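You operate a simulated robot arm through the tools that you are given. There is no shell and no other tool. Be economical: measure what you need, move in short steps, check, and stop when the job is done.

You are at the controls of a simulated two-armed robot. One attempt, no reset.

TASK
Take the bag from the top of the work table and put it on the cooler lid top. Put the white spacer from the top of the work table on top of the glasses case there and the red spacer on top of the sanding block there. Close the lamp guard. Put the tube on the top of the work table away on the bench top. Push the tall drawer shut. Open the counter door, take the cloth from the counter top and leave it on the shelf of the counter cupboard, then shut the door. Fetch the grey bulb from the back of the counter and set it on the right shelf of the cargo rack. Turn the cooler dial to 45. Push the desk drawer shut. Take the tub from the top of the grey cabinet and put it on the counter top. Take the purple pad and leave it on the third shelf from the top of the tower. Switch the fan switch on. Lift the shelf rail open. Do these in any order. Set down upright: bulb, tub, purple pad. The lamp guard goes toward x -1.0, y +0.0, z +0.0 (a direction in the base frame), to its stop.

It is judged by the outcome, as a careful person would: the job done as asked, and still so three seconds after it is handed in. It fails if anything else is knocked over, pushed out of place, dropped, spilled or broken. Lids that push on must go on centred and level and be pressed home; caps that screw on are set level and turned clockwise until they are tight. Flat cloth is picked up by pressing the open fingertips on it (5 to 10 N) and closing them slowly along it; thin cloth reads only 2 to 8 mm in the jaws.

THE ROBOT
Two 7-joint arms with two-finger parallel grippers on one trunk, on a base that drives. Base frame: it is fixed to the floor where the robot stands at the start and does not move with it; the origin is under the middle of the robot, x ahead of it, y to its left, z up; the surface under the hand at the start is at about z = 0.864. Units: m, rad, N and s.
The left shoulder is at the start at [0.07, 0.133, 1.201], the right one opposite. With the tool pointing down near the work surface each hand reaches from about 0.1 to 0.64 m from the robot's upright axis, wherever it stands, measured 20 degrees to its own side. Places, roughly: bag [0.5, 0, 1]; bench top [-5.4, 1.8, 0.9]; bulb [0.75, 2, 1]; cloth (6x10x3 cm) [0.5, 2.2, 0.9]; cooler dial [0.7, 3.3, 0.8]; cooler lid top [0.8, 3, 0.8]; counter door [0.4, 1.7, 0.5]; counter top (49x19 cm) [0.5, 2.04, 0.9]; desk drawer [-1.2, 1.8, 0.7]; fan switch [-6.5, 3.2, 1.1]; glasses case (6x16x5 cm) [0.4, -0.6, 0.9]; lamp guard [0.5, -0.4, 0.9]; purple pad (4x4x5 cm) [-5, 2.1, 0.9]; right shelf of the cargo rack [0.2, 3.7, 0.4]; sanding block [0.5, 0, 1]; shelf of the counter cupboard [0.7, 1.7, 0.5]; shelf rail [-6.3, 3.1, 1.6]; spacer [0.25, -0.25, 0.75]; tall drawer [0.4, 2.1, 0.3]; third shelf of the tower [-3.7, 3.7, 1.4]; tub [-3, 2, 1]; tube [0.25, 0.75, 1]. Payload 1.57 kg a hand.
Tool frame (each hand has its own): the origin (TCP) lies between the finger pads and is the grasp point; the fingertips stand 0.03 m ahead of it; z points along the fingers, y is the line along which they close. Largest opening 0.08 m; finger width 0.017, thickness 0.012; the body of the gripper, 0.04 by 0.082 m, starts 0.08 m behind the TCP.
Orientation is told as [roll, pitch, yaw] about the base's x, y, z axes, in that order, counted from this pose: with the fingers straight down and closing along the base's y, the tool's x points along the base's -x, its y along +y and its z along -z.

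THE INTERFACE
- The arms move only by the tool nudge_tool. It takes "left_commands", "right_commands" or both (then of equal length, played together; a hand with none holds still); each is one flat list of numbers, 7 for each row, row after row: the shift along the tool's x, y, z in units of 20 mm (1.0 is 20 mm), then the turn, a rotation vector about the tool's x, y, z in units of 5 degrees (1.0 is 5 degrees), then the opening in per cent of the stroke, from 0 (shut) to 100 (fully open). In form: [tx, ty, tz, wx, wy, wz, fingers, tx, ty, tz, wx, wy, wz, fingers, ...]. A call has 1 to 12 rows; each row shifts and turns the commanded pose from where the row before left it, along the tool's axes as they then stand. A call with a number of a shift or a turn outside -1 to 1 is refused whole. Rows are played at 5 a second. More than 0.05 m and 0.15 rad between two rows, or a gripper value outside its range, and nothing of the call is played. Where a pose cannot be reached the arm comes as near as it can. A force on the tool above 40 N (or 10 N above the force at the start of the call, whichever is more), or a blocked arm, ends the call early, and 0.2 s more pass. The fingers move at their own pace (about 0.153 m/s each) and stop on an object; they squeeze with about 39 N. The grip force told is the motor's: it shows also when the fingers shut on nothing. Time passes only in rows, and 0.2 s behind the last, so rows that do not move let the fingers close. The reply holds the time, the measured pose of the TCP, the force on the tool along the base axes, the opening and the grip force, in the units named above and with some noise, with the torque about the TCP (base axes, N m) and any sound that the robot's microphone picked up.
- Cameras (640 x 400 px; columns grow to the right, rows downward): "scene" is now at [0.1304, -0.0259, 1.4131]; the picture's right is [-0.14, -0.99, 0.00], its down [-0.77, 0.11, -0.63] and it looks along [0.62, -0.09, -0.78] (base axes); focal length 214 px, centre (320, 200). "left" rides on the left gripper at [0.072, 0.007, -0.122] in its tool frame; the picture's right is [-0.09, 1.00, 0.00], its down [-0.84, -0.08, -0.54] and it looks along [-0.54, -0.05, 0.84] (tool axes); focal length 238 px, centre (320, 200). "right" rides on the right gripper at [0.072, -0.007, -0.122] in its tool frame; the picture's right is [0.09, 1.00, 0.00], its down [-0.84, 0.08, -0.54] and it looks along [-0.54, 0.05, 0.84] (tool axes); focal length 238 px, centre (320, 200). There is no depth. A picture from a camera that has moved, and an enlarged one, comes with that camera's place and axes in the base frame and with its lens. The place of the scene camera against the robot may be out by one fixed shift of up to 0.025 m in any direction.
- capture(camera): a new picture of that camera. It takes no simulated time.
- raise_lower(by): slides the trunk up (or, below 0, down) by that many m; the arms and the scene camera ride with it, the base frame stays. It gives what a move gives, with no picture.
- steer(legs): drives the robot by 1 to 6 legs, each [ahead, left, turn to the left] in m, m and rad, along the robot's own axes; the way and the turn of a leg run together, so that a leg with both is an arc; at most 1.5 m and 3.142 rad a leg. The arms and the cameras ride along, it lands a little off, and it stops where it bumps. It gives what a move gives.
- head_to(pan, tilt): turns the head with the scene camera to pan (to the left, within 1.501 rad either way) and tilt (down, from -0.506 to 1.204), counted from straight ahead of the robot. It gives what a move gives.
- enlarge(camera, box): a new picture of the part [left, top, right, bottom] of that camera's present view, enlarged. It takes no simulated time.
- sign_off(): hands the job in; it is judged then, once.

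Go step by step. Nothing tells you exact positions but the pictures and the camera data: compare them with the known pose of the tool, close in by small moves and look again before you grip or let go. The budget is 567 turns and 370 pictures, counting those below and the enlarged ones. Unless the task says otherwise, let go and move clear before handing in.

The tools are called after "Call:" as name(argument=value, ...) on one line, values as JSON. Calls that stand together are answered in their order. nudge_tool: Moves the arms, as the interface text tells. Its arguments: {"type":"object","properties":{"left_commands":{"type":"array"},"right_commands":{"type":"array"}},"required":[]} The other tools are called the same way: raise_lower (by) slides the trunk up or down; steer (legs) drives the base; head_to (pan, tilt) turns the head that bears the scene camera; capture (camera) takes a picture; enlarge (camera, box) takes an enlarged picture of a part of a camera's view; sign_off () hands the job in.

At the start:

```text
time_s: 0.0
left_ee_pos: [0.3882, -0.0224, 1.0934]
left_tcp_rot: [-0.001, 0.001, -0.001]
left_force: [-0.8, 0.5, 1.0]
left_ft_torque: [0.0, -0.02, -0.02]
left_grip_width: 0.0801
left_grip_force: 0.0
right_ee_pos: [0.3785, -0.3971, 1.1362]
right_tcp_rot: [-0.001, 0.0, -0.001]
right_force: [0.4, 0.1, -0.7]
right_ft_torque: [0.0, 0.0, 0.02]
right_grip_width: 0.0799
right_grip_force: 0.0
trunk travel left (down, up): [-0.775, 0.165]
robot x, y, heading: [-0.0011, 0.0007, -0.001]
head pan, tilt: [-0.141, 0.888]
```

scene: 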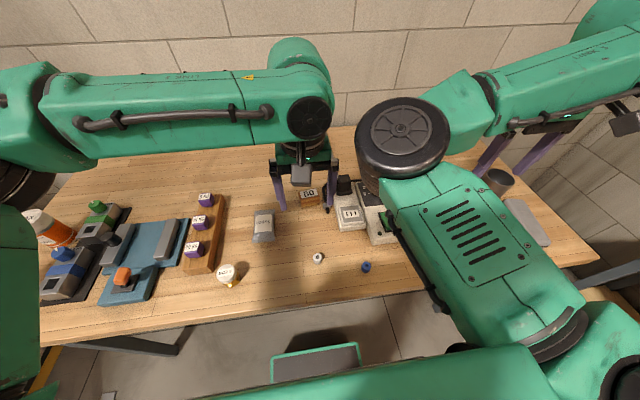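
right: 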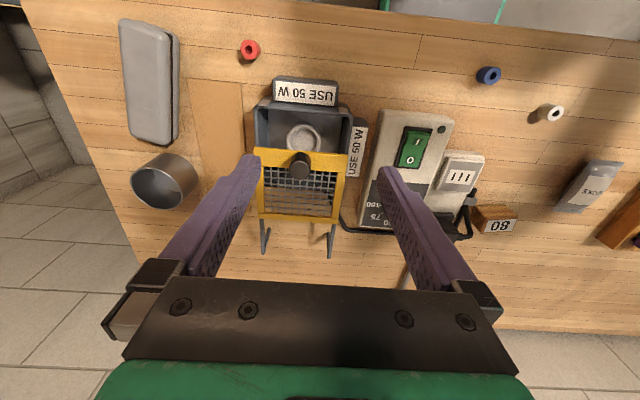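
left: 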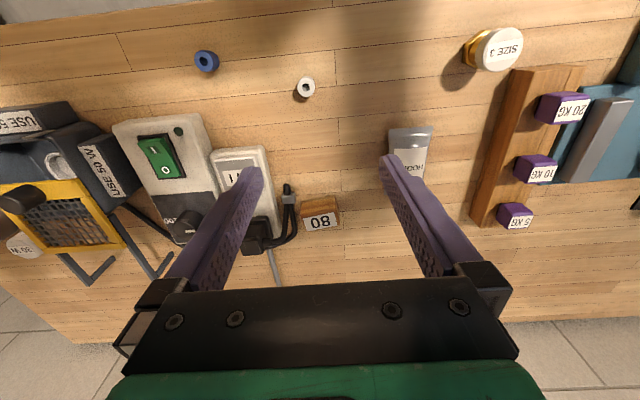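

The work table carries the lamp, spacers, case, sanding block and a grey pouch-like thing; I will look closer to identify everything.

Call:
enlarge(camera="left", box=[280, 20, 640, 245])

Call:
enlarge(camera="right", box=[100, 10, 420, 260])

Call:
enlarge(camera="scene", box=[0, 150, 400, 400])

```text
1.78 times, centred on (460, 132) of left
camera zoom: at [0.3185, -0.0157, 1.2162], right [0.09, 1.0, 0.0], down [0.84, -0.08, 0.54], along [0.54, -0.05, -0.84], focal length 424 px, centre (71, 320)
```

zoom: 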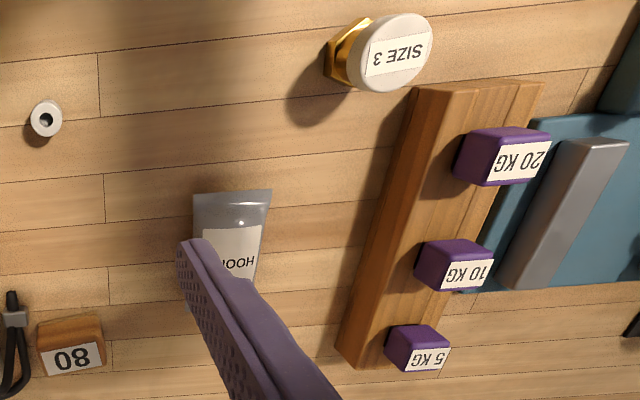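

```text
1.60 times, centred on (260, 135) of right
camera zoom: at [0.3066, -0.4014, 1.2586], right [-0.09, 1.0, 0.0], down [0.84, 0.08, 0.54], along [0.54, 0.05, -0.84], focal length 381 px, centre (416, 304)
```

zoom: 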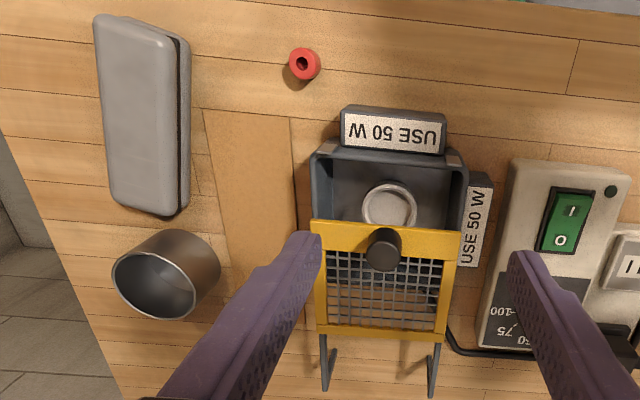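

```text
1.60 times, centred on (200, 275) of scene
camera zoom: at [0.1304, -0.0259, 1.4131], right [-0.14, -0.99, 0.0], down [-0.77, 0.11, -0.63], along [0.62, -0.09, -0.78], focal length 343 px, centre (512, 80)
```

zoom: 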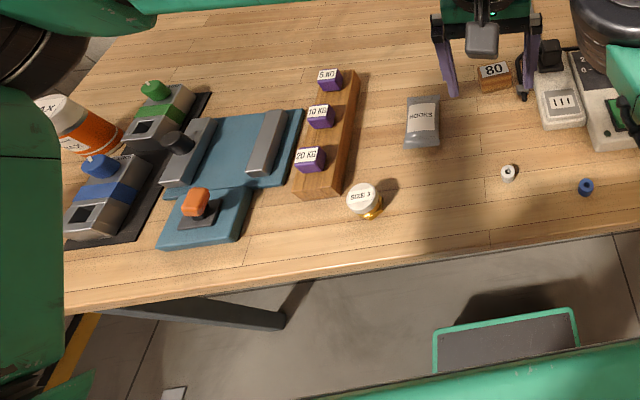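

The bag is the HOOKS pouch near (0.46, 0.10); the red spacer is near (0.32,-0.49), the white one near (0.36,-0.04). I start with the right hand over the red spacer.

Call:
nudge_tool(right_commands=[0.5, -0.81, 1, 0, 0, 0, 100, 0.5, -0.81, 1, 0, 0, 0, 100, 0.5, -0.81, 1, 0, 0, 0, 100, 0.5, -0.81, 1, 0, 0, 0, 100, 0.5, -0.81, 1, 0, 0, 0, 100, 0.5, -0.81, 1, 0, 0, 0, 100])

Call:
capture(camera="right")

Call:
capture(camera="scene")

```text
time_s: 1.4
left_ee_pos: [0.3896, -0.0237, 1.0934]
left_tcp_rot: [0.002, 0.0, 0.001]
left_force: [-0.6, 1.0, -0.2]
left_ft_torque: [0.0, 0.02, 0.01]
left_grip_width: 0.0797
left_grip_force: 0.0
right_ee_pos: [0.3187, -0.4941, 1.0161]
right_tcp_rot: [0.0, 0.001, 0.001]
right_force: [-0.4, -0.3, -0.2]
right_ft_torque: [0.02, 0.03, -0.03]
right_grip_width: 0.0799
right_grip_force: 0.1
trunk travel left (down, up): [-0.775, 0.165]
robot x, y, heading: [0.0017, 0.0006, 0.003]
head pan, tilt: [-0.141, 0.888]
```

```text
363 pictures are left
camera right: at [0.2462, -0.5001, 1.1384], right [-0.09, 1.0, 0.0], down [0.84, 0.08, 0.54], along [0.54, 0.05, -0.84], focal length 238 px, centre (320, 200)
```

right: 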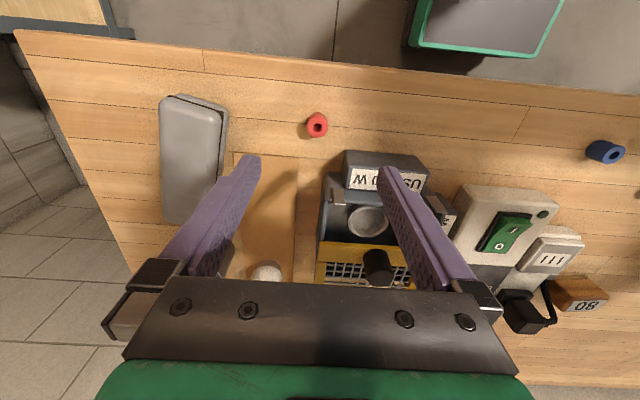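

```text
362 pictures are left
camera scene: at [0.1303, -0.0271, 1.4131], right [-0.14, -0.99, 0.0], down [-0.77, 0.11, -0.63], along [0.62, -0.09, -0.78], focal length 214 px, centre (320, 200)
```

scene: 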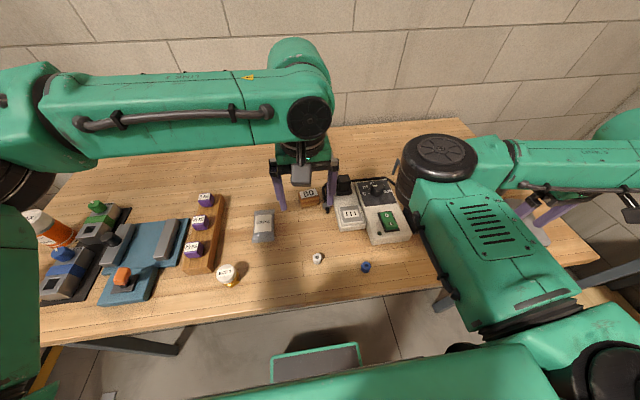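

Red spacer is at about (0.318,-0.497), and the lamp front starts at x 0.34, so I can descend with half-open fingers.

Call:
nudge_tool(right_commands=[0, -0.1, 1, 0, 0, 0, 55, 0, 0, 1, 0, 0, 0, 55, 0, 0, 1, 0, 0, 0, 55, 0, 0, 1, 0, 0, 0, 55, 0, 0, 1, 0, 0, 0, 55])

Call:
capture(camera="right")

```text
time_s: 2.6
left_ee_pos: [0.3898, -0.0222, 1.0944]
left_tcp_rot: [0.0, 0.0, -0.001]
left_force: [-0.3, -0.1, 0.1]
left_ft_torque: [0.01, 0.01, 0.03]
left_grip_width: 0.08
left_grip_force: 0.1
right_ee_pos: [0.3173, -0.4955, 0.9173]
right_tcp_rot: [-0.001, 0.001, 0.0]
right_force: [0.2, -0.2, -0.4]
right_ft_torque: [0.04, -0.02, 0.01]
right_grip_width: 0.0439
right_grip_force: 0.1
trunk travel left (down, up): [-0.775, 0.165]
robot x, y, heading: [-0.0011, -0.0015, 0.001]
head pan, tilt: [-0.141, 0.888]
```

```text
361 pictures are left
camera right: at [0.2459, -0.501, 1.0386], right [-0.09, 1.0, 0.0], down [0.84, 0.08, 0.54], along [0.54, 0.05, -0.84], focal length 238 px, centre (320, 200)
```

right: 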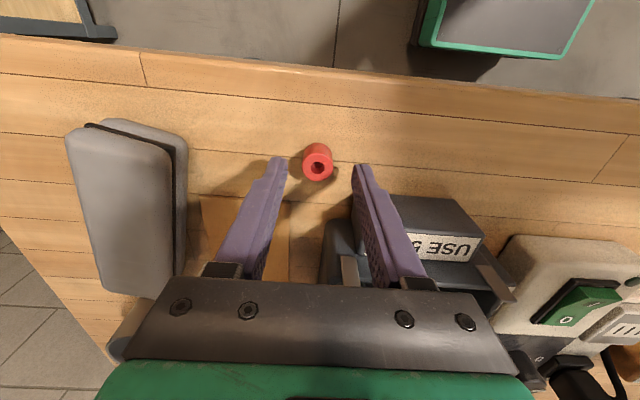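

Aligned; lower the last 18 mm and close.

Call:
nudge_tool(right_commands=[0, 0, 0.9, 0, 0, 0, 55, 0, 0, 0, 0, 0, 0, 0, 0, 0, 0, 0, 0, 0, 0, 0, 0, 0, 0, 0, 0, 0])

Call:
capture(camera="right")

```text
time_s: 3.6
left_ee_pos: [0.3881, -0.0221, 1.0935]
left_tcp_rot: [0.002, 0.0, -0.001]
left_force: [-0.4, 0.5, -0.1]
left_ft_torque: [-0.02, -0.01, 0.01]
left_grip_width: 0.0798
left_grip_force: 0.1
right_ee_pos: [0.3179, -0.4951, 0.8975]
right_tcp_rot: [-0.001, 0.001, -0.002]
right_force: [0.9, -1.4, 1.4]
right_ft_torque: [-0.07, 0.0, 0.02]
right_grip_width: 0.0186
right_grip_force: 33.0
trunk travel left (down, up): [-0.775, 0.165]
robot x, y, heading: [0.0005, 0.0017, 0.002]
head pan, tilt: [-0.141, 0.888]
```

```text
360 pictures are left
camera right: at [0.2459, -0.5001, 1.0209], right [-0.09, 1.0, 0.0], down [0.84, 0.08, 0.54], along [0.54, 0.05, -0.84], focal length 238 px, centre (320, 200)
```

right: 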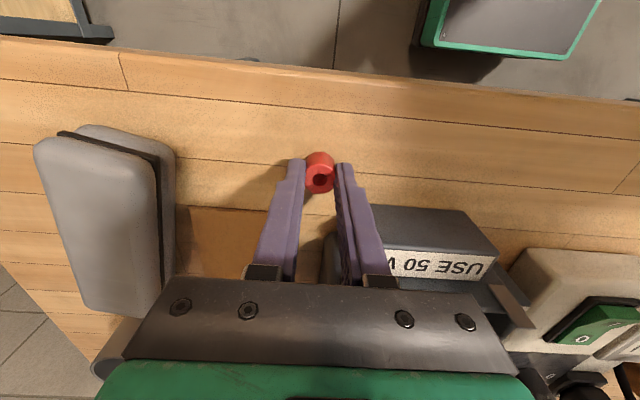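

Red spacer is gripped. Lift it and clear the left hand to the side.

Call:
nudge_tool(right_commands=[0, 0, -1, 0, 0, 0, 0, 0, 0, -1, 0, 0, 0, 0, 0, 0, -1, 0, 0, 0, 0, 0, 0, -1, 0, 0, 0, 0, 0, 0, -1, 0, 0, 0, 0, 0, 0, -1, 0, 0, 0, 0, 0, 1, -1, 0, 0, 0, 0, 0, 1, -1, 0, 0, 0, 0, 0, 1, 0, 0, 0, 0, 0, 0, 1, 0, 0, 0, 0, 0, 0, 1, 0, 0, 0, 0, 0, 0, 1, 0, 0, 0, 0, 0], left_commands=[0, 1, -0.5, 0, 0, 0, 100, 0, 1, -0.5, 0, 0, 0, 100, 0, 1, -0.5, 0, 0, 0, 100, 0, 1, -0.5, 0, 0, 0, 100, 0, 1, -0.5, 0, 0, 0, 100, 0, 1, -0.5, 0, 0, 0, 100, 0, 1, -0.5, 0, 0, 0, 100, 0, 1, -0.5, 0, 0, 0, 100, 0, 1, 0, 0, 0, 0, 100, 0, 1, 0, 0, 0, 0, 100, 0, 1, 0, 0, 0, 0, 100, 0, 1, 0, 0, 0, 0, 100])

Call:
nudge_tool(right_commands=[-1, 1, 0, 0, 0, 0, 0, -1, 1, 0, 0, 0, 0, 0, -1, 1, 0, 0, 0, 0, 0, -1, 1, 0, 0, 0, 0, 0, -1, 1, 0, 0, 0, 0, 0, -1, 1, 0, 0, 0, 0, 0, -1, 1, 0, 0, 0, 0, 0, -1, 1, 0, 0, 0, 0, 0, -1, 1, 0, 0, 0, 0, 0, -1, 1, 0, 0, 0, 0, 0, -1, 1, 0, 0, 0, 0, 0])

Call:
capture(camera="right")

Call:
capture(camera="scene")

```text
time_s: 6.2
left_ee_pos: [0.3878, 0.2193, 1.1741]
left_tcp_rot: [0.001, 0.002, 0.0]
left_force: [-1.1, -0.2, -1.0]
left_ft_torque: [-0.04, 0.02, 0.03]
left_grip_width: 0.0802
left_grip_force: 0.0
right_ee_pos: [0.3195, -0.3917, 1.0598]
right_tcp_rot: [-0.001, 0.001, 0.0]
right_force: [-0.6, 0.2, -0.2]
right_ft_torque: [0.04, 0.0, 0.0]
right_grip_width: 0.0184
right_grip_force: 33.0
right hand out of reach, approached as far as the arm can: row 12
trunk travel left (down, up): [-0.775, 0.165]
robot x, y, heading: [-0.0022, 0.0009, 0.003]
head pan, tilt: [-0.141, 0.888]
```

```text
time_s: 8.6
left_ee_pos: [0.39, 0.2198, 1.1744]
left_tcp_rot: [-0.001, -0.001, 0.001]
left_force: [0.5, 0.3, -0.1]
left_ft_torque: [0.03, 0.01, -0.02]
left_grip_width: 0.08
left_grip_force: 0.1
right_ee_pos: [0.5553, -0.2534, 1.0599]
right_tcp_rot: [-0.003, -0.001, 0.0]
right_force: [-0.4, 1.2, -0.5]
right_ft_torque: [0.03, 0.04, -0.01]
right_grip_width: 0.0183
right_grip_force: 32.8
right hand out of reach, approached as far as the arm can: row 1, 2, 3, 4, 5, 6, 7
trunk travel left (down, up): [-0.775, 0.165]
robot x, y, heading: [0.0041, -0.0008, -0.003]
head pan, tilt: [-0.141, 0.888]
```

```text
359 pictures are left
camera right: at [0.484, -0.2581, 1.1813], right [-0.09, 1.0, 0.0], down [0.84, 0.08, 0.54], along [0.54, 0.05, -0.84], focal length 238 px, centre (320, 200)
```

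right: 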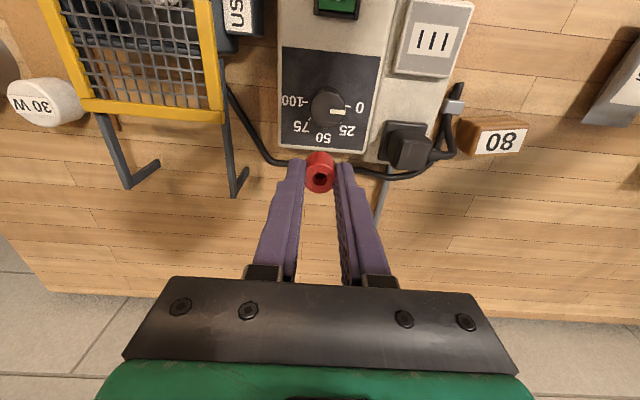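

```text
358 pictures are left
camera scene: at [0.1311, -0.0252, 1.413], right [-0.14, -0.99, 0.0], down [-0.77, 0.11, -0.63], along [0.62, -0.09, -0.78], focal length 214 px, centre (320, 200)
```

scene: 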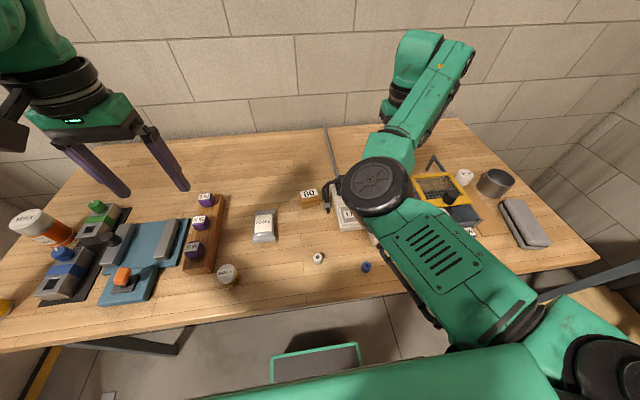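

Now slide across above the sanding block near (0.56,-0.04).

Call:
nudge_tool(right_commands=[0, 1, 0, 0, 0, 0, 0, 0, 1, 0, 0, 0, 0, 0, 0, 1, 0, 0, 0, 0, 0, 0, 1, 0, 0, 0, 0, 0, 0, 1, 0, 0, 0, 0, 0, 0, 1, 0, 0, 0, 0, 0, 0, 1, 0, 0, 0, 0, 0, 0, 1, 0, 0, 0, 0, 0, 0, 1, 0, 0, 0, 0, 0, 0, 1, 0, 0, 0, 0, 0])

Call:
capture(camera="right")

```text
time_s: 10.8
left_ee_pos: [0.3887, 0.2189, 1.1737]
left_tcp_rot: [-0.001, 0.0, 0.0]
left_force: [-0.1, 0.4, -1.1]
left_ft_torque: [0.0, 0.0, 0.0]
left_grip_width: 0.0799
left_grip_force: 0.1
right_ee_pos: [0.581, -0.0719, 1.0535]
right_tcp_rot: [-0.001, 0.001, 0.002]
right_force: [0.0, 0.6, -0.1]
right_ft_torque: [-0.02, 0.01, -0.03]
right_grip_width: 0.0181
right_grip_force: 32.2
right hand out of reach, approached as far as the arm can: row 2, 3, 4, 5, 7, 10
trunk travel left (down, up): [-0.775, 0.165]
robot x, y, heading: [0.0019, -0.0032, 0.003]
head pan, tilt: [-0.141, 0.888]
```

```text
357 pictures are left
camera right: at [0.5086, -0.0769, 1.1766], right [-0.09, 1.0, 0.0], down [0.84, 0.08, 0.54], along [0.54, 0.05, -0.84], focal length 238 px, centre (320, 200)
```

right: 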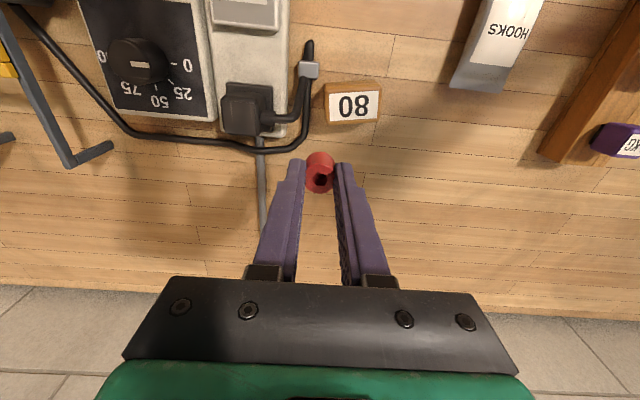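

The block is nearly under the hand; I enlarge to refine its outline.

Call:
enlarge(camera="right", box=[270, 50, 430, 210])

Call:
enlarge(camera="scene", box=[240, 140, 440, 280])

```text
2.50 times, centred on (350, 130) of right
camera zoom: at [0.5086, -0.0769, 1.1766], right [-0.09, 1.0, 0.0], down [0.84, 0.08, 0.54], along [0.54, 0.05, -0.84], focal length 596 px, centre (245, 375)
```

zoom: 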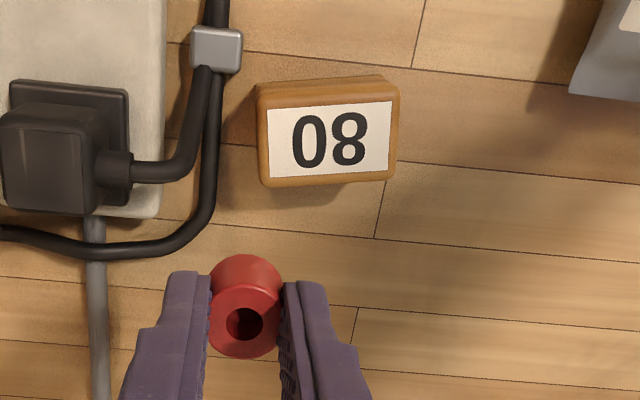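

```text
2.86 times, centred on (340, 210) of scene
camera zoom: at [0.1305, -0.0255, 1.4131], right [-0.14, -0.99, 0.0], down [-0.77, 0.11, -0.63], along [0.62, -0.09, -0.78], focal length 613 px, centre (263, 171)
```

zoom: 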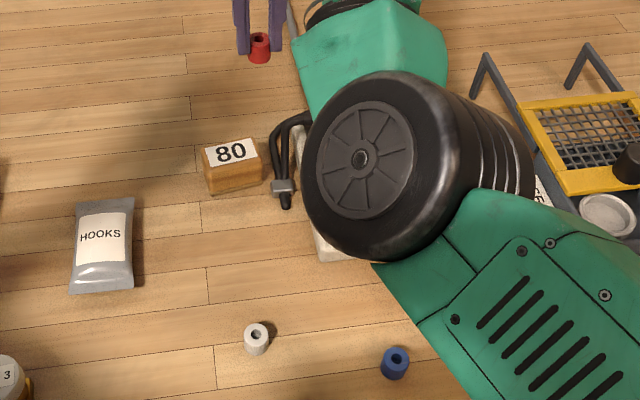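

Block top centre is about (0.562,-0.036). Move there and down to z≈0.98.

Call:
nudge_tool(right_commands=[0.4, 0.9, 0.5, 0, 0, 0, 0, 0.4, 0.9, 0.5, 0, 0, 0, 0, 0, 0, 0.8, 0, 0, 0, 0, 0, 0, 0.8, 0, 0, 0, 0, 0, 0, 0.8, 0, 0, 0, 0])

Call:
enlarge(camera="right", box=[220, 80, 420, 230])

```text
time_s: 12.0
left_ee_pos: [0.3891, 0.2178, 1.1738]
left_tcp_rot: [0.0, 0.0, 0.001]
left_force: [0.0, -0.3, 0.4]
left_ft_torque: [-0.01, -0.03, 0.01]
left_grip_width: 0.0799
left_grip_force: 0.1
right_ee_pos: [0.5725, -0.0707, 0.9861]
right_tcp_rot: [0.003, -0.001, 0.005]
right_force: [0.6, 0.2, -0.5]
right_ft_torque: [0.03, 0.01, 0.02]
right_grip_width: 0.0201
right_grip_force: 34.5
right hand out of reach, approached as far as the arm can: row 1, 2
trunk travel left (down, up): [-0.775, 0.165]
robot x, y, heading: [0.0029, -0.0025, -0.001]
head pan, tilt: [-0.141, 0.888]
```

```text
2.67 times, centred on (320, 155) of right
camera zoom: at [0.5006, -0.0773, 1.108], right [-0.1, 1.0, 0.0], down [0.84, 0.08, 0.54], along [0.54, 0.05, -0.84], focal length 636 px, centre (320, 320)
```

zoom: 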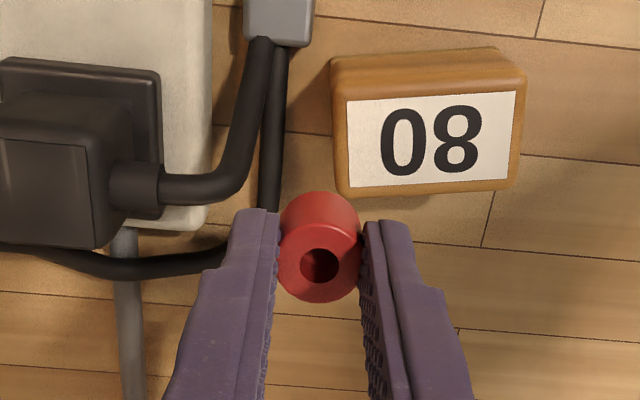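

The right arm stops at y≈-0.07, so I shift the base left 6 cm to bring it over.

Call:
steer(legs=[[0, 0.06, 0]])

Call:
enlarge(camera="right", box=[220, 80, 420, 230])

```text
time_s: 13.0
left_ee_pos: [0.3889, 0.2729, 1.1752]
left_tcp_rot: [0.006, 0.0, -0.003]
left_force: [0.6, 0.0, 1.2]
left_ft_torque: [0.05, -0.02, 0.01]
left_grip_width: 0.08
left_grip_force: 0.1
right_ee_pos: [0.5731, -0.015, 0.9853]
right_tcp_rot: [0.005, -0.001, 0.003]
right_force: [-0.7, -0.3, -0.5]
right_ft_torque: [0.04, -0.02, -0.03]
right_grip_width: 0.0197
right_grip_force: 33.8
trunk travel left (down, up): [-0.775, 0.165]
robot x, y, heading: [0.0008, 0.0603, -0.001]
head pan, tilt: [-0.141, 0.888]
```

```text
2.67 times, centred on (320, 155) of right
camera zoom: at [0.5004, -0.0224, 1.1077], right [-0.1, 1.0, 0.01], down [0.84, 0.08, 0.54], along [0.54, 0.06, -0.84], focal length 636 px, centre (320, 320)
```

zoom: 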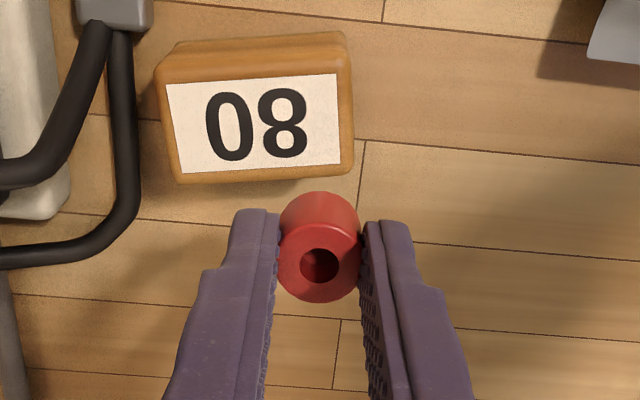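

Block confirmed at (0.560,-0.036). Move over it and lower to about z 0.945.

Call:
nudge_tool(right_commands=[0.25, -0.55, 0, 0, 0, 0, 0, 0.25, -0.55, 0, 0, 0, 0, 0, 0, 0, 0.9, 0, 0, 0, 0, 0, 0, 0.9, 0, 0, 0, 0])

Call:
enlarge(camera="right", box=[220, 80, 420, 230])

```text
time_s: 14.0
left_ee_pos: [0.3889, 0.2769, 1.1741]
left_tcp_rot: [0.0, 0.002, -0.001]
left_force: [-0.3, -0.4, -0.3]
left_ft_torque: [-0.01, -0.01, 0.0]
left_grip_width: 0.0802
left_grip_force: 0.1
right_ee_pos: [0.5613, -0.0337, 0.949]
right_tcp_rot: [-0.001, 0.001, 0.003]
right_force: [-1.3, -0.8, -0.3]
right_ft_torque: [0.01, 0.01, 0.02]
right_grip_width: 0.02
right_grip_force: 33.7
trunk travel left (down, up): [-0.775, 0.165]
robot x, y, heading: [0.0007, 0.0607, -0.003]
head pan, tilt: [-0.141, 0.888]
```

```text
2.67 times, centred on (320, 155) of right
camera zoom: at [0.4907, -0.0405, 1.0715], right [-0.1, 1.0, 0.0], down [0.84, 0.08, 0.54], along [0.54, 0.05, -0.84], focal length 636 px, centre (320, 320)
```

zoom: 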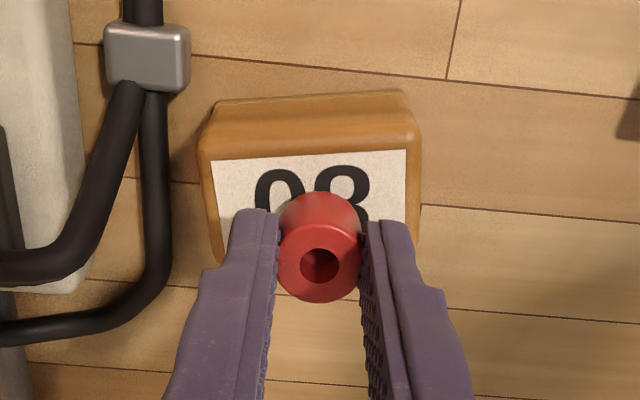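

Well aligned; lower gently with a 3 mm correction until contact.

Call:
nudge_tool(right_commands=[0, -0.15, 0.2, 0, 0, 0, 0, 0, 0, 0.2, 0, 0, 0, 0, 0, 0, 0.2, 0, 0, 0, 0])

Call:
enlarge(camera="right", box=[220, 80, 420, 230])

```text
time_s: 14.8
left_ee_pos: [0.3851, 0.2786, 1.1754]
left_tcp_rot: [0.0, -0.003, -0.002]
left_force: [1.2, -0.5, 0.6]
left_ft_torque: [0.01, 0.02, 0.01]
left_grip_width: 0.08
left_grip_force: 0.0
right_ee_pos: [0.5612, -0.0371, 0.9443]
right_tcp_rot: [0.0, -0.014, 0.003]
right_force: [5.9, -1.2, 28.7]
right_ft_torque: [-0.01, -0.27, -0.08]
right_grip_width: 0.02
right_grip_force: 34.2
trunk travel left (down, up): [-0.775, 0.165]
robot x, y, heading: [0.0003, 0.0598, -0.002]
head pan, tilt: [-0.141, 0.888]
```

```text
2.67 times, centred on (320, 155) of right
camera zoom: at [0.4882, -0.0426, 1.0648], right [-0.09, 1.0, 0.0], down [0.83, 0.08, 0.55], along [0.55, 0.05, -0.83], focal length 636 px, centre (320, 320)
```

zoom: 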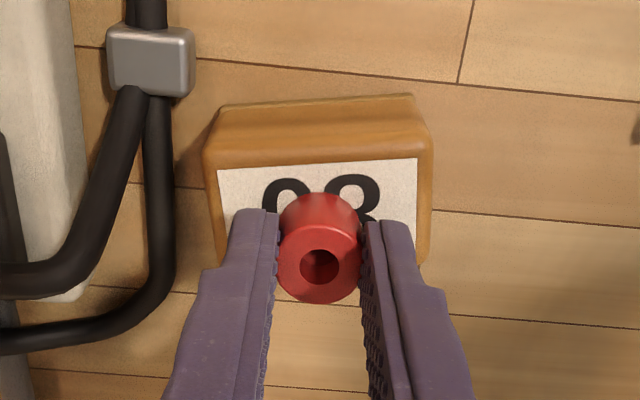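

Contact at block top z≈0.911. Ease off, shift 3 mm toward centre and release.

Call:
nudge_tool(right_commands=[0, 0, -0.35, 0, 0, 0, 0, 0.15, 0, 0, 0, 0, 0, 0, 0, 0, 0.05, 0, 0, 0, 0])

```text
time_s: 15.6
left_ee_pos: [0.3866, 0.2771, 1.175]
left_tcp_rot: [0.0, 0.0, -0.002]
left_force: [0.0, -0.2, -0.2]
left_ft_torque: [-0.03, -0.02, 0.03]
left_grip_width: 0.0801
left_grip_force: 0.1
right_ee_pos: [0.5573, -0.0363, 0.9443]
right_tcp_rot: [0.001, 0.0, 0.004]
right_force: [1.6, 0.0, 8.8]
right_ft_torque: [-0.03, -0.1, -0.02]
right_grip_width: 0.0202
right_grip_force: 34.3
trunk travel left (down, up): [-0.775, 0.165]
robot x, y, heading: [-0.0004, 0.0641, 0.001]
head pan, tilt: [-0.141, 0.888]
```

Still in light contact: open slightly and rise.

Call:
nudge_tool(right_commands=[0, 0, 0, 0, 0, 0, 45, 0, 0, 0, 0, 0, 0, 45, 0, 0, -0.5, 0, 0, 0, 50, 0, 0, -1, 0, 0, 0, 50, 0, 0, -1, 0, 0, 0, 50, 0, 0, -1, 0, 0, 0, 50])

Call:
enlarge(camera="right", box=[160, 0, 480, 230])

```text
time_s: 17.0
left_ee_pos: [0.3884, 0.2779, 1.1735]
left_tcp_rot: [0.0, 0.001, -0.001]
left_force: [0.4, -0.2, -0.1]
left_ft_torque: [0.01, 0.0, 0.01]
left_grip_width: 0.0801
left_grip_force: 0.1
right_ee_pos: [0.5684, -0.0361, 1.0105]
right_tcp_rot: [0.002, -0.001, 0.004]
right_force: [-0.5, -0.5, 0.3]
right_ft_torque: [0.03, -0.01, -0.01]
right_grip_width: 0.0403
right_grip_force: 0.1
right hand out of reach, approached as far as the arm can: row 6
trunk travel left (down, up): [-0.775, 0.165]
robot x, y, heading: [0.0014, 0.0573, -0.0]
head pan, tilt: [-0.141, 0.888]
```

```text
1.74 times, centred on (320, 115) of right
camera zoom: at [0.4961, -0.0422, 1.1331], right [-0.1, 1.0, 0.0], down [0.84, 0.08, 0.54], along [0.54, 0.05, -0.84], focal length 414 px, centre (320, 348)
```

zoom: 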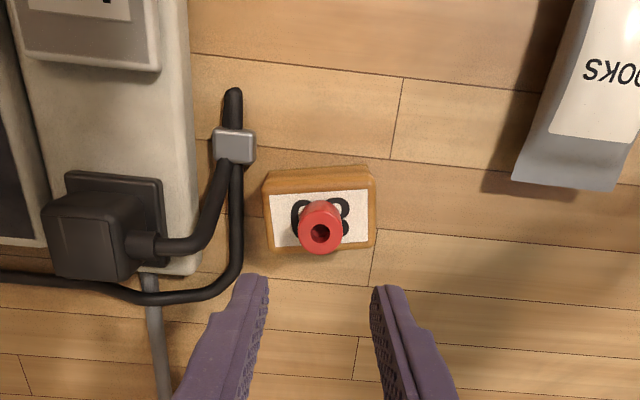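

Red spacer sits well on the block. Now shift base further left so the right hand can fetch the white spacer comfortably.

Call:
steer(legs=[[0, 0.14, 0]])

Call:
nudge_tool(right_commands=[1, -0.9, 0, 0, 0, 0, 60, 1, -0.9, 0, 0, 0, 0, 60, 1, -0.9, 0, 0, 0, 0, 60, 1, -0.9, 0, 0, 0, 0, 60, 1, -0.9, 0, 0, 0, 0, 60, 1, -0.9, 0, 0, 0, 0, 60, 1, -0.9, 0, 0, 0, 0, 60, 1, -0.9, 0, 0, 0, 0, 60, 1, 0, 0, 0, 0, 0, 60, 1, 0, 0, 0, 0, 0, 60])

Call:
capture(camera="right")

```text
time_s: 18.3
left_ee_pos: [0.3879, 0.4151, 1.1754]
left_tcp_rot: [0.002, 0.001, -0.003]
left_force: [0.4, 0.0, 0.9]
left_ft_torque: [0.02, -0.03, 0.01]
left_grip_width: 0.08
left_grip_force: 0.1
right_ee_pos: [0.5672, 0.1001, 1.0102]
right_tcp_rot: [0.001, -0.001, 0.004]
right_force: [-0.8, 0.0, 0.0]
right_ft_torque: [0.0, -0.01, 0.02]
right_grip_width: 0.0399
right_grip_force: 0.0
trunk travel left (down, up): [-0.775, 0.165]
robot x, y, heading: [0.0013, 0.1982, 0.006]
head pan, tilt: [-0.141, 0.888]
```

```text
time_s: 20.5
left_ee_pos: [0.3882, 0.4162, 1.1738]
left_tcp_rot: [0.0, 0.0, -0.002]
left_force: [-1.0, 0.0, -0.5]
left_ft_torque: [0.01, -0.02, -0.01]
left_grip_width: 0.0801
left_grip_force: 0.2
right_ee_pos: [0.4833, -0.0819, 0.9499]
right_tcp_rot: [-0.004, -0.008, -0.008]
right_force: [0.3, 0.2, 0.3]
right_ft_torque: [0.01, 0.04, -0.04]
right_grip_width: 0.0481
right_grip_force: 0.1
right hand out of reach, approached as far as the arm can: row 1, 2, 3, 4, 5, 6, 7, 8, 9, 10
trunk travel left (down, up): [-0.775, 0.165]
robot x, y, heading: [-0.0019, 0.1963, -0.001]
head pan, tilt: [-0.141, 0.888]
```

```text
349 pictures are left
camera right: at [0.4092, -0.0859, 1.071], right [-0.09, 1.0, -0.01], down [0.83, 0.07, 0.55], along [0.55, 0.04, -0.84], focal length 238 px, centre (320, 200)
```

right: 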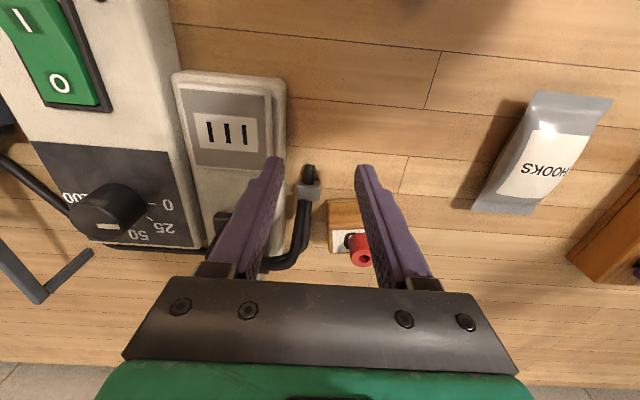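

The right arm reaches poorly when high near the body; it drifted downward. I raise the trunk so the arm works lower relative to its shoulder.

Call:
raise_lower(by=0.14)

Call:
nudge_tool(right_commands=[0.8, 0, 0, 0, 0, 0, 60, 0.8, 0, 0, 0, 0, 0, 60, 0.8, 0, 0, 0, 0, 0, 60])

Call:
capture(camera="scene")

```text
time_s: 22.2
left_ee_pos: [0.3899, 0.4151, 1.3147]
left_tcp_rot: [0.0, 0.001, -0.001]
left_force: [0.2, 0.2, -0.4]
left_ft_torque: [0.01, -0.01, 0.02]
left_grip_width: 0.08
left_grip_force: 0.1
right_ee_pos: [0.4802, -0.0815, 1.0874]
right_tcp_rot: [-0.008, -0.001, -0.007]
right_force: [-0.1, -0.6, 0.1]
right_ft_torque: [-0.01, -0.04, 0.0]
right_grip_width: 0.0483
right_grip_force: 0.1
trunk travel left (down, up): [-0.915, 0.025]
robot x, y, heading: [-0.0013, 0.1994, -0.002]
head pan, tilt: [-0.141, 0.888]
```

```text
time_s: 23.0
left_ee_pos: [0.3886, 0.4172, 1.3146]
left_tcp_rot: [0.0, -0.001, -0.002]
left_force: [0.9, -0.1, -0.8]
left_ft_torque: [-0.02, -0.04, -0.02]
left_grip_width: 0.0799
left_grip_force: 0.1
right_ee_pos: [0.4567, -0.1038, 1.0763]
right_tcp_rot: [-0.016, -0.022, -0.019]
right_force: [-0.7, -0.7, 0.7]
right_ft_torque: [-0.03, 0.02, 0.01]
right_grip_width: 0.0481
right_grip_force: 0.0
right hand out of reach, approached as far as the arm can: row 1, 2, 3
trunk travel left (down, up): [-0.915, 0.025]
robot x, y, heading: [-0.0001, 0.1981, -0.003]
head pan, tilt: [-0.141, 0.888]
```

```text
348 pictures are left
camera scene: at [0.1303, 0.1724, 1.5531], right [-0.14, -0.99, 0.0], down [-0.77, 0.11, -0.63], along [0.62, -0.09, -0.78], focal length 214 px, centre (320, 200)
```

scene: 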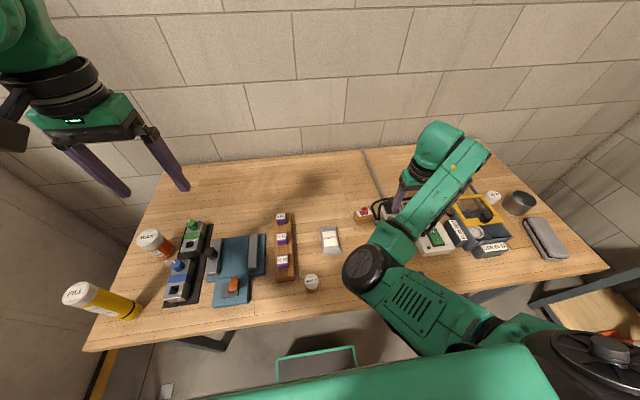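

The right arm sits against a joint limit. I test retracing toward the right to get its good configuration back.

Call:
nudge_tool(right_commands=[0, -1, 0, 0, 0, 0, 60, 0, -1, 0, 0, 0, 0, 60, 0, -1, 0, 0, 0, 0, 60, 0, -1, 0, 0, 0, 0, 60])

```text
time_s: 24.0
left_ee_pos: [0.3887, 0.4149, 1.3139]
left_tcp_rot: [0.002, 0.0, -0.003]
left_force: [-0.4, -0.1, 0.1]
left_ft_torque: [0.05, -0.01, 0.01]
left_grip_width: 0.08
left_grip_force: 0.1
right_ee_pos: [0.4559, -0.1713, 1.0669]
right_tcp_rot: [0.002, 0.0, 0.004]
right_force: [-0.3, 0.2, 0.0]
right_ft_torque: [0.0, 0.05, -0.02]
right_grip_width: 0.048
right_grip_force: 0.1
trunk travel left (down, up): [-0.915, 0.025]
robot x, y, heading: [0.001, 0.2024, 0.001]
head pan, tilt: [-0.141, 0.888]
```

Call:
nudge_tool(right_commands=[1, 0, 0, 0, 0, 0, 60, 1, 0, 0, 0, 0, 0, 60, 1, 0, 0, 0, 0, 0, 60, 1, 0, 0, 0, 0, 0, 60])

```text
time_s: 25.0
left_ee_pos: [0.3878, 0.4163, 1.3138]
left_tcp_rot: [0.001, -0.001, -0.002]
left_force: [0.2, -1.1, -0.7]
left_ft_torque: [-0.02, 0.0, 0.03]
left_grip_width: 0.0801
left_grip_force: 0.1
right_ee_pos: [0.3747, -0.1751, 1.0725]
right_tcp_rot: [-0.006, -0.012, -0.006]
right_force: [0.3, 0.3, 0.2]
right_ft_torque: [0.01, -0.01, 0.0]
right_grip_width: 0.0477
right_grip_force: 0.0
trunk travel left (down, up): [-0.915, 0.025]
robot x, y, heading: [-0.0038, 0.196, -0.001]
head pan, tilt: [-0.141, 0.888]
```

That works: the arm is happy around 0.37 m to its right. Drive left 0.13 so the white spacer is there.

Call:
steer(legs=[[0, 0.13, 0]])

Call:
capture(camera="right")

```text
time_s: 26.2
left_ee_pos: [0.3881, 0.5424, 1.3149]
left_tcp_rot: [0.003, 0.0, -0.003]
left_force: [-0.2, 0.0, 0.3]
left_ft_torque: [0.04, 0.0, 0.01]
left_grip_width: 0.0799
left_grip_force: 0.2
right_ee_pos: [0.373, -0.0499, 1.0682]
right_tcp_rot: [-0.009, -0.002, -0.004]
right_force: [0.2, 0.5, 0.2]
right_ft_torque: [0.02, 0.02, 0.02]
right_grip_width: 0.0478
right_grip_force: 0.1
trunk travel left (down, up): [-0.915, 0.025]
robot x, y, heading: [-0.0011, 0.3274, 0.004]
head pan, tilt: [-0.141, 0.888]
```

```text
347 pictures are left
camera right: at [0.3016, -0.0534, 1.1905], right [-0.09, 1.0, -0.01], down [0.84, 0.08, 0.54], along [0.54, 0.04, -0.84], focal length 238 px, centre (320, 200)
```

right: 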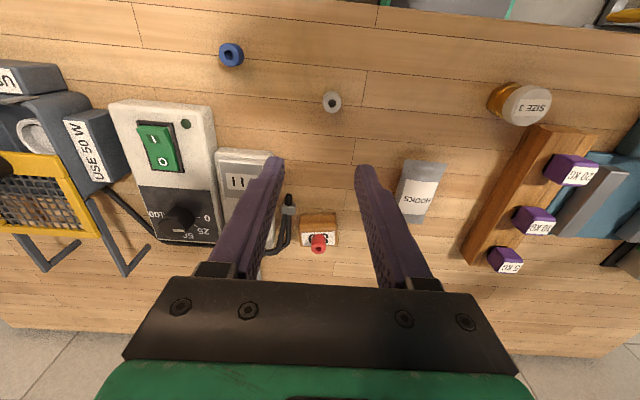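

White spacer at (0.357,-0.037). Descend above it.

Call:
nudge_tool(right_commands=[0.4, 0.35, 1, 0, 0, 0, 55, 0.4, 0.3, 1, 0, 0, 0, 55, 0, 0, 1, 0, 0, 0, 55, 0, 0, 1, 0, 0, 0, 55, 0, 0, 1, 0, 0, 0, 55, 0, 0, 1, 0, 0, 0, 55, 0, 0, 1, 0, 0, 0, 55])

Call:
capture(camera="right")

```text
time_s: 28.0
left_ee_pos: [0.3883, 0.5453, 1.3145]
left_tcp_rot: [0.002, 0.0, -0.002]
left_force: [0.0, 0.2, 0.5]
left_ft_torque: [0.0, 0.02, -0.01]
left_grip_width: 0.08
left_grip_force: 0.0
right_ee_pos: [0.363, -0.08, 0.9529]
right_tcp_rot: [-0.089, -0.036, -0.047]
right_force: [-1.2, -0.4, -0.4]
right_ft_torque: [-0.02, -0.01, 0.04]
right_grip_width: 0.0439
right_grip_force: 0.0
trunk travel left (down, up): [-0.915, 0.025]
robot x, y, heading: [0.0029, 0.3304, -0.005]
head pan, tilt: [-0.141, 0.888]
stopped in row 7 (right hand): the arm was blocked; the commanded pose is now the measured one
```

```text
346 pictures are left
camera right: at [0.2863, -0.0704, 1.0732], right [-0.04, 0.99, -0.09], down [0.82, 0.09, 0.56], along [0.57, -0.05, -0.82], focal length 238 px, centre (320, 200)
```

right: 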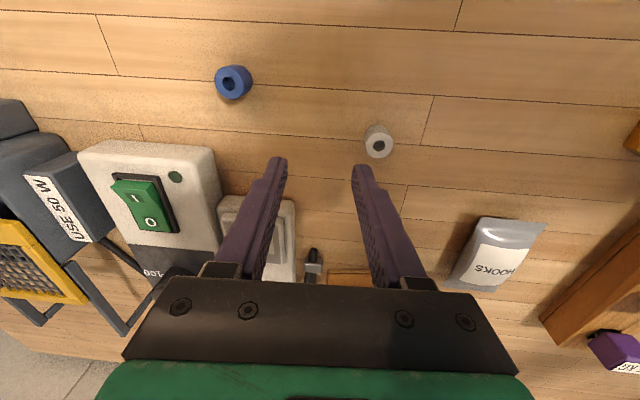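

The arm got blocked on the way down; look at the scene to see what the elbow meets.

Call:
capture(camera="scene")

```text
345 pictures are left
camera scene: at [0.1303, 0.302, 1.5531], right [-0.14, -0.99, 0.0], down [-0.77, 0.11, -0.63], along [0.62, -0.09, -0.78], focal length 214 px, centre (320, 200)
```

scene: 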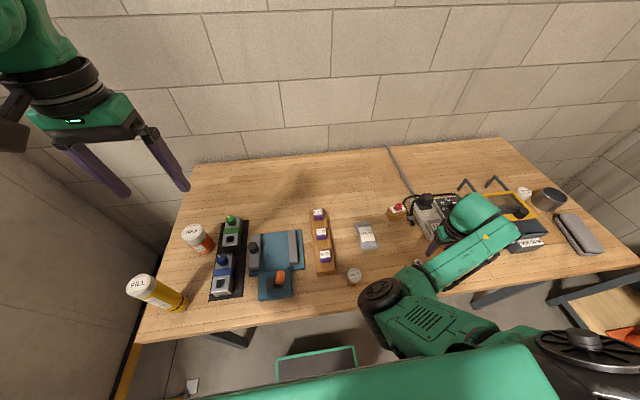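

The elbow folds inward here; the arm works best ~0.49 m to its right at the original trunk height. I lift, drive left and lower the trunk again.

Call:
nudge_tool(right_commands=[0, -0.5, -1, 0, 0, 0, 55, 0, -0.5, -1, 0, 0, 0, 55, 0, -0.5, -1, 0, 0, 0, 55, 0, -0.5, -1, 0, 0, 0, 55, 0, -0.5, -1, 0, 0, 0, 55])

Call:
steer(legs=[[0, 0.12, 0]])

```text
time_s: 29.2
left_ee_pos: [0.3886, 0.5458, 1.3137]
left_tcp_rot: [0.0, 0.001, -0.002]
left_force: [-0.2, -0.2, 0.3]
left_ft_torque: [0.01, -0.04, 0.02]
left_grip_width: 0.0803
left_grip_force: 0.1
right_ee_pos: [0.3576, -0.1167, 1.0564]
right_tcp_rot: [-0.086, -0.032, -0.045]
right_force: [-0.2, -0.2, 0.5]
right_ft_torque: [-0.02, 0.03, -0.02]
right_grip_width: 0.044
right_grip_force: 0.0
trunk travel left (down, up): [-0.915, 0.025]
robot x, y, heading: [0.0005, 0.3297, -0.002]
head pan, tilt: [-0.141, 0.888]
```

```text
time_s: 30.5
left_ee_pos: [0.3876, 0.6622, 1.3163]
left_tcp_rot: [0.004, -0.001, -0.003]
left_force: [-0.1, 0.0, 0.4]
left_ft_torque: [0.02, -0.02, 0.01]
left_grip_width: 0.0801
left_grip_force: 0.0
right_ee_pos: [0.3577, -0.001, 1.0553]
right_tcp_rot: [-0.081, -0.035, -0.044]
right_force: [-0.2, 1.0, -0.3]
right_ft_torque: [-0.03, 0.04, -0.01]
right_grip_width: 0.0439
right_grip_force: 0.1
trunk travel left (down, up): [-0.915, 0.025]
robot x, y, heading: [-0.0, 0.4477, 0.001]
head pan, tilt: [-0.141, 0.888]
```

Call:
nudge_tool(right_commands=[0, -0.9, 0, -0.46, 0.2, -0.25, 55, 0, -0.9, 0, -0.46, 0.2, -0.25, 55])

Call:
raise_lower(by=-0.11)

Call:
capture(camera="right")

```text
time_s: 31.1
left_ee_pos: [0.3897, 0.6616, 1.3149]
left_tcp_rot: [0.003, 0.001, -0.001]
left_force: [-0.3, -0.4, 0.0]
left_ft_torque: [0.02, -0.02, -0.03]
left_grip_width: 0.08
left_grip_force: 0.0
right_ee_pos: [0.358, -0.0367, 1.0564]
right_tcp_rot: [-0.001, 0.004, -0.002]
right_force: [0.7, 0.0, 0.8]
right_ft_torque: [0.02, 0.01, -0.01]
right_grip_width: 0.0441
right_grip_force: 0.1
trunk travel left (down, up): [-0.915, 0.025]
robot x, y, heading: [-0.0002, 0.4454, -0.001]
head pan, tilt: [-0.141, 0.888]
```

```text
time_s: 32.5
left_ee_pos: [0.388, 0.6664, 1.2041]
left_tcp_rot: [0.001, 0.001, -0.002]
left_force: [0.3, 0.5, -0.3]
left_ft_torque: [-0.02, -0.01, 0.01]
left_grip_width: 0.0797
left_grip_force: 0.1
right_ee_pos: [0.356, -0.0335, 0.9493]
right_tcp_rot: [-0.005, 0.004, -0.002]
right_force: [0.8, 0.2, -0.3]
right_ft_torque: [0.03, -0.01, 0.0]
right_grip_width: 0.044
right_grip_force: 0.0
trunk travel left (down, up): [-0.805, 0.135]
robot x, y, heading: [-0.0004, 0.4499, -0.005]
head pan, tilt: [-0.141, 0.888]
```

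```text
344 pictures are left
camera right: at [0.2849, -0.0374, 1.0714], right [-0.09, 1.0, -0.01], down [0.84, 0.08, 0.54], along [0.54, 0.04, -0.84], focal length 238 px, centre (320, 200)
```

right: 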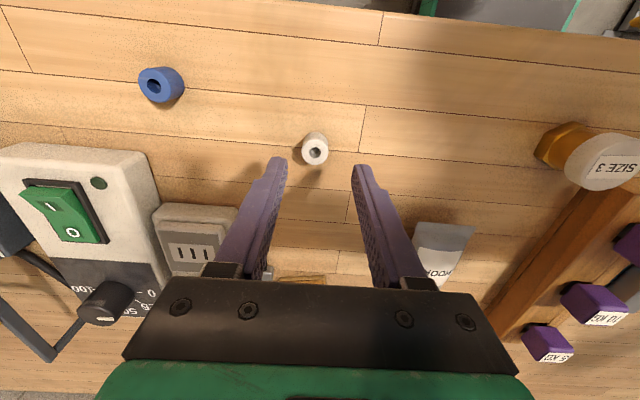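

Aligned over the white spacer. Descend and grip.

Call:
nudge_tool(right_commands=[0, -0.15, 0.9, 0, 0, 0, 55, 0, 0, 0.9, 0, 0, 0, 55, 0, 0, 0.8, 0, 0, 0, 55, 0, 0, 0, 0, 0, 0, 0, 0, 0, 0, 0, 0, 0, 0, 0, 0, 0, 0, 0, 0, 0])

Call:
capture(camera="right")

```text
time_s: 33.9
left_ee_pos: [0.3886, 0.666, 1.2042]
left_tcp_rot: [0.002, 0.0, -0.001]
left_force: [1.0, 0.5, 0.3]
left_ft_torque: [0.0, 0.02, 0.0]
left_grip_width: 0.0797
left_grip_force: 0.1
right_ee_pos: [0.3568, -0.0361, 0.8974]
right_tcp_rot: [-0.005, 0.003, -0.001]
right_force: [-0.4, 0.3, -0.1]
right_ft_torque: [-0.01, -0.04, 0.0]
right_grip_width: 0.0186
right_grip_force: 33.0
trunk travel left (down, up): [-0.805, 0.135]
robot x, y, heading: [-0.0021, 0.4472, -0.002]
head pan, tilt: [-0.141, 0.888]
```

```text
343 pictures are left
camera right: at [0.2852, -0.0408, 1.0195], right [-0.09, 1.0, -0.01], down [0.84, 0.08, 0.54], along [0.54, 0.04, -0.84], focal length 238 px, centre (320, 200)
```

right: 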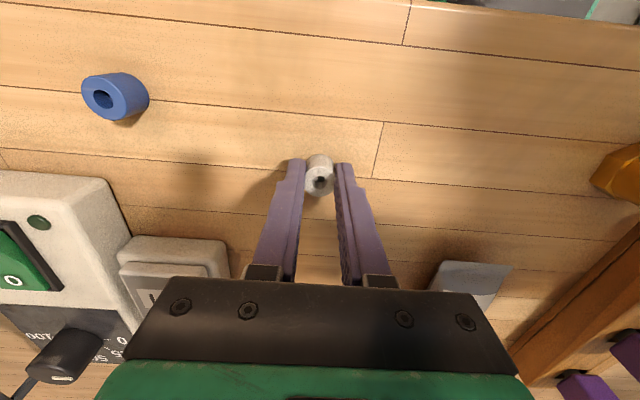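

White spacer gripped. Lift with the trunk and drive right to the glasses case.

Call:
raise_lower(by=0.13)

Call:
steer(legs=[[0, -0.58, 0]])

Call:
capture(camera="right")

```text
time_s: 35.5
left_ee_pos: [0.388, 0.6653, 1.3334]
left_tcp_rot: [0.0, 0.0, -0.002]
left_force: [-0.7, 0.6, 0.2]
left_ft_torque: [0.01, 0.03, -0.02]
left_grip_width: 0.0799
left_grip_force: 0.0
right_ee_pos: [0.3567, -0.0363, 1.0274]
right_tcp_rot: [-0.005, 0.003, -0.004]
right_force: [0.6, -0.1, -1.1]
right_ft_torque: [-0.02, 0.02, 0.01]
right_grip_width: 0.0183
right_grip_force: 32.9
trunk travel left (down, up): [-0.935, 0.005]
robot x, y, heading: [0.0004, 0.4496, 0.003]
head pan, tilt: [-0.141, 0.888]
```

```text
time_s: 38.8
left_ee_pos: [0.3889, 0.0899, 1.3332]
left_tcp_rot: [0.002, 0.0, 0.004]
left_force: [0.6, -0.3, 0.2]
left_ft_torque: [-0.04, 0.02, 0.04]
left_grip_width: 0.0798
left_grip_force: 0.0
right_ee_pos: [0.3616, -0.6126, 1.0273]
right_tcp_rot: [-0.006, 0.003, 0.002]
right_force: [-0.3, -0.4, -0.6]
right_ft_torque: [0.03, -0.01, 0.03]
right_grip_width: 0.0186
right_grip_force: 32.8
trunk travel left (down, up): [-0.935, 0.005]
robot x, y, heading: [0.0029, -0.1309, 0.007]
head pan, tilt: [-0.141, 0.888]
```

```text
342 pictures are left
camera right: at [0.2885, -0.6173, 1.1502], right [-0.09, 1.0, -0.01], down [0.84, 0.08, 0.54], along [0.54, 0.04, -0.84], focal length 238 px, centre (320, 200)
```

right: 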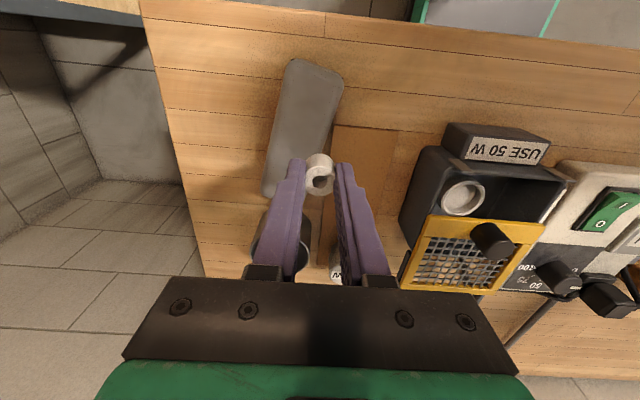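

Call:
enlarge(camera="right", box=[200, 30, 440, 220])

Call:
enlarge(camera="scene", box=[400, 100, 640, 300])

```text
2.11 times, centred on (320, 125) of right
camera zoom: at [0.2885, -0.6173, 1.1502], right [-0.09, 1.0, -0.01], down [0.84, 0.08, 0.54], along [0.54, 0.04, -0.84], focal length 502 px, centre (320, 358)
```

zoom: 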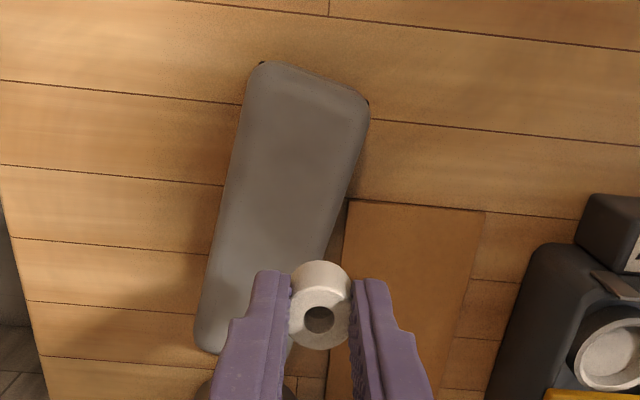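

```text
2.00 times, centred on (520, 200) of scene
camera zoom: at [0.132, -0.1545, 1.5731], right [-0.14, -0.99, 0.0], down [-0.77, 0.1, -0.63], along [0.62, -0.09, -0.78], focal length 429 px, centre (-80, 200)
```

zoom: 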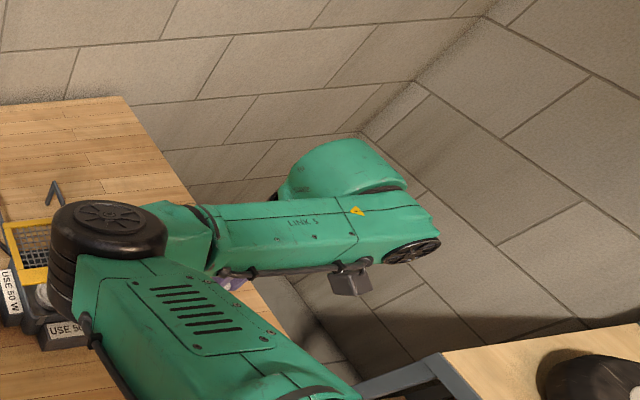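

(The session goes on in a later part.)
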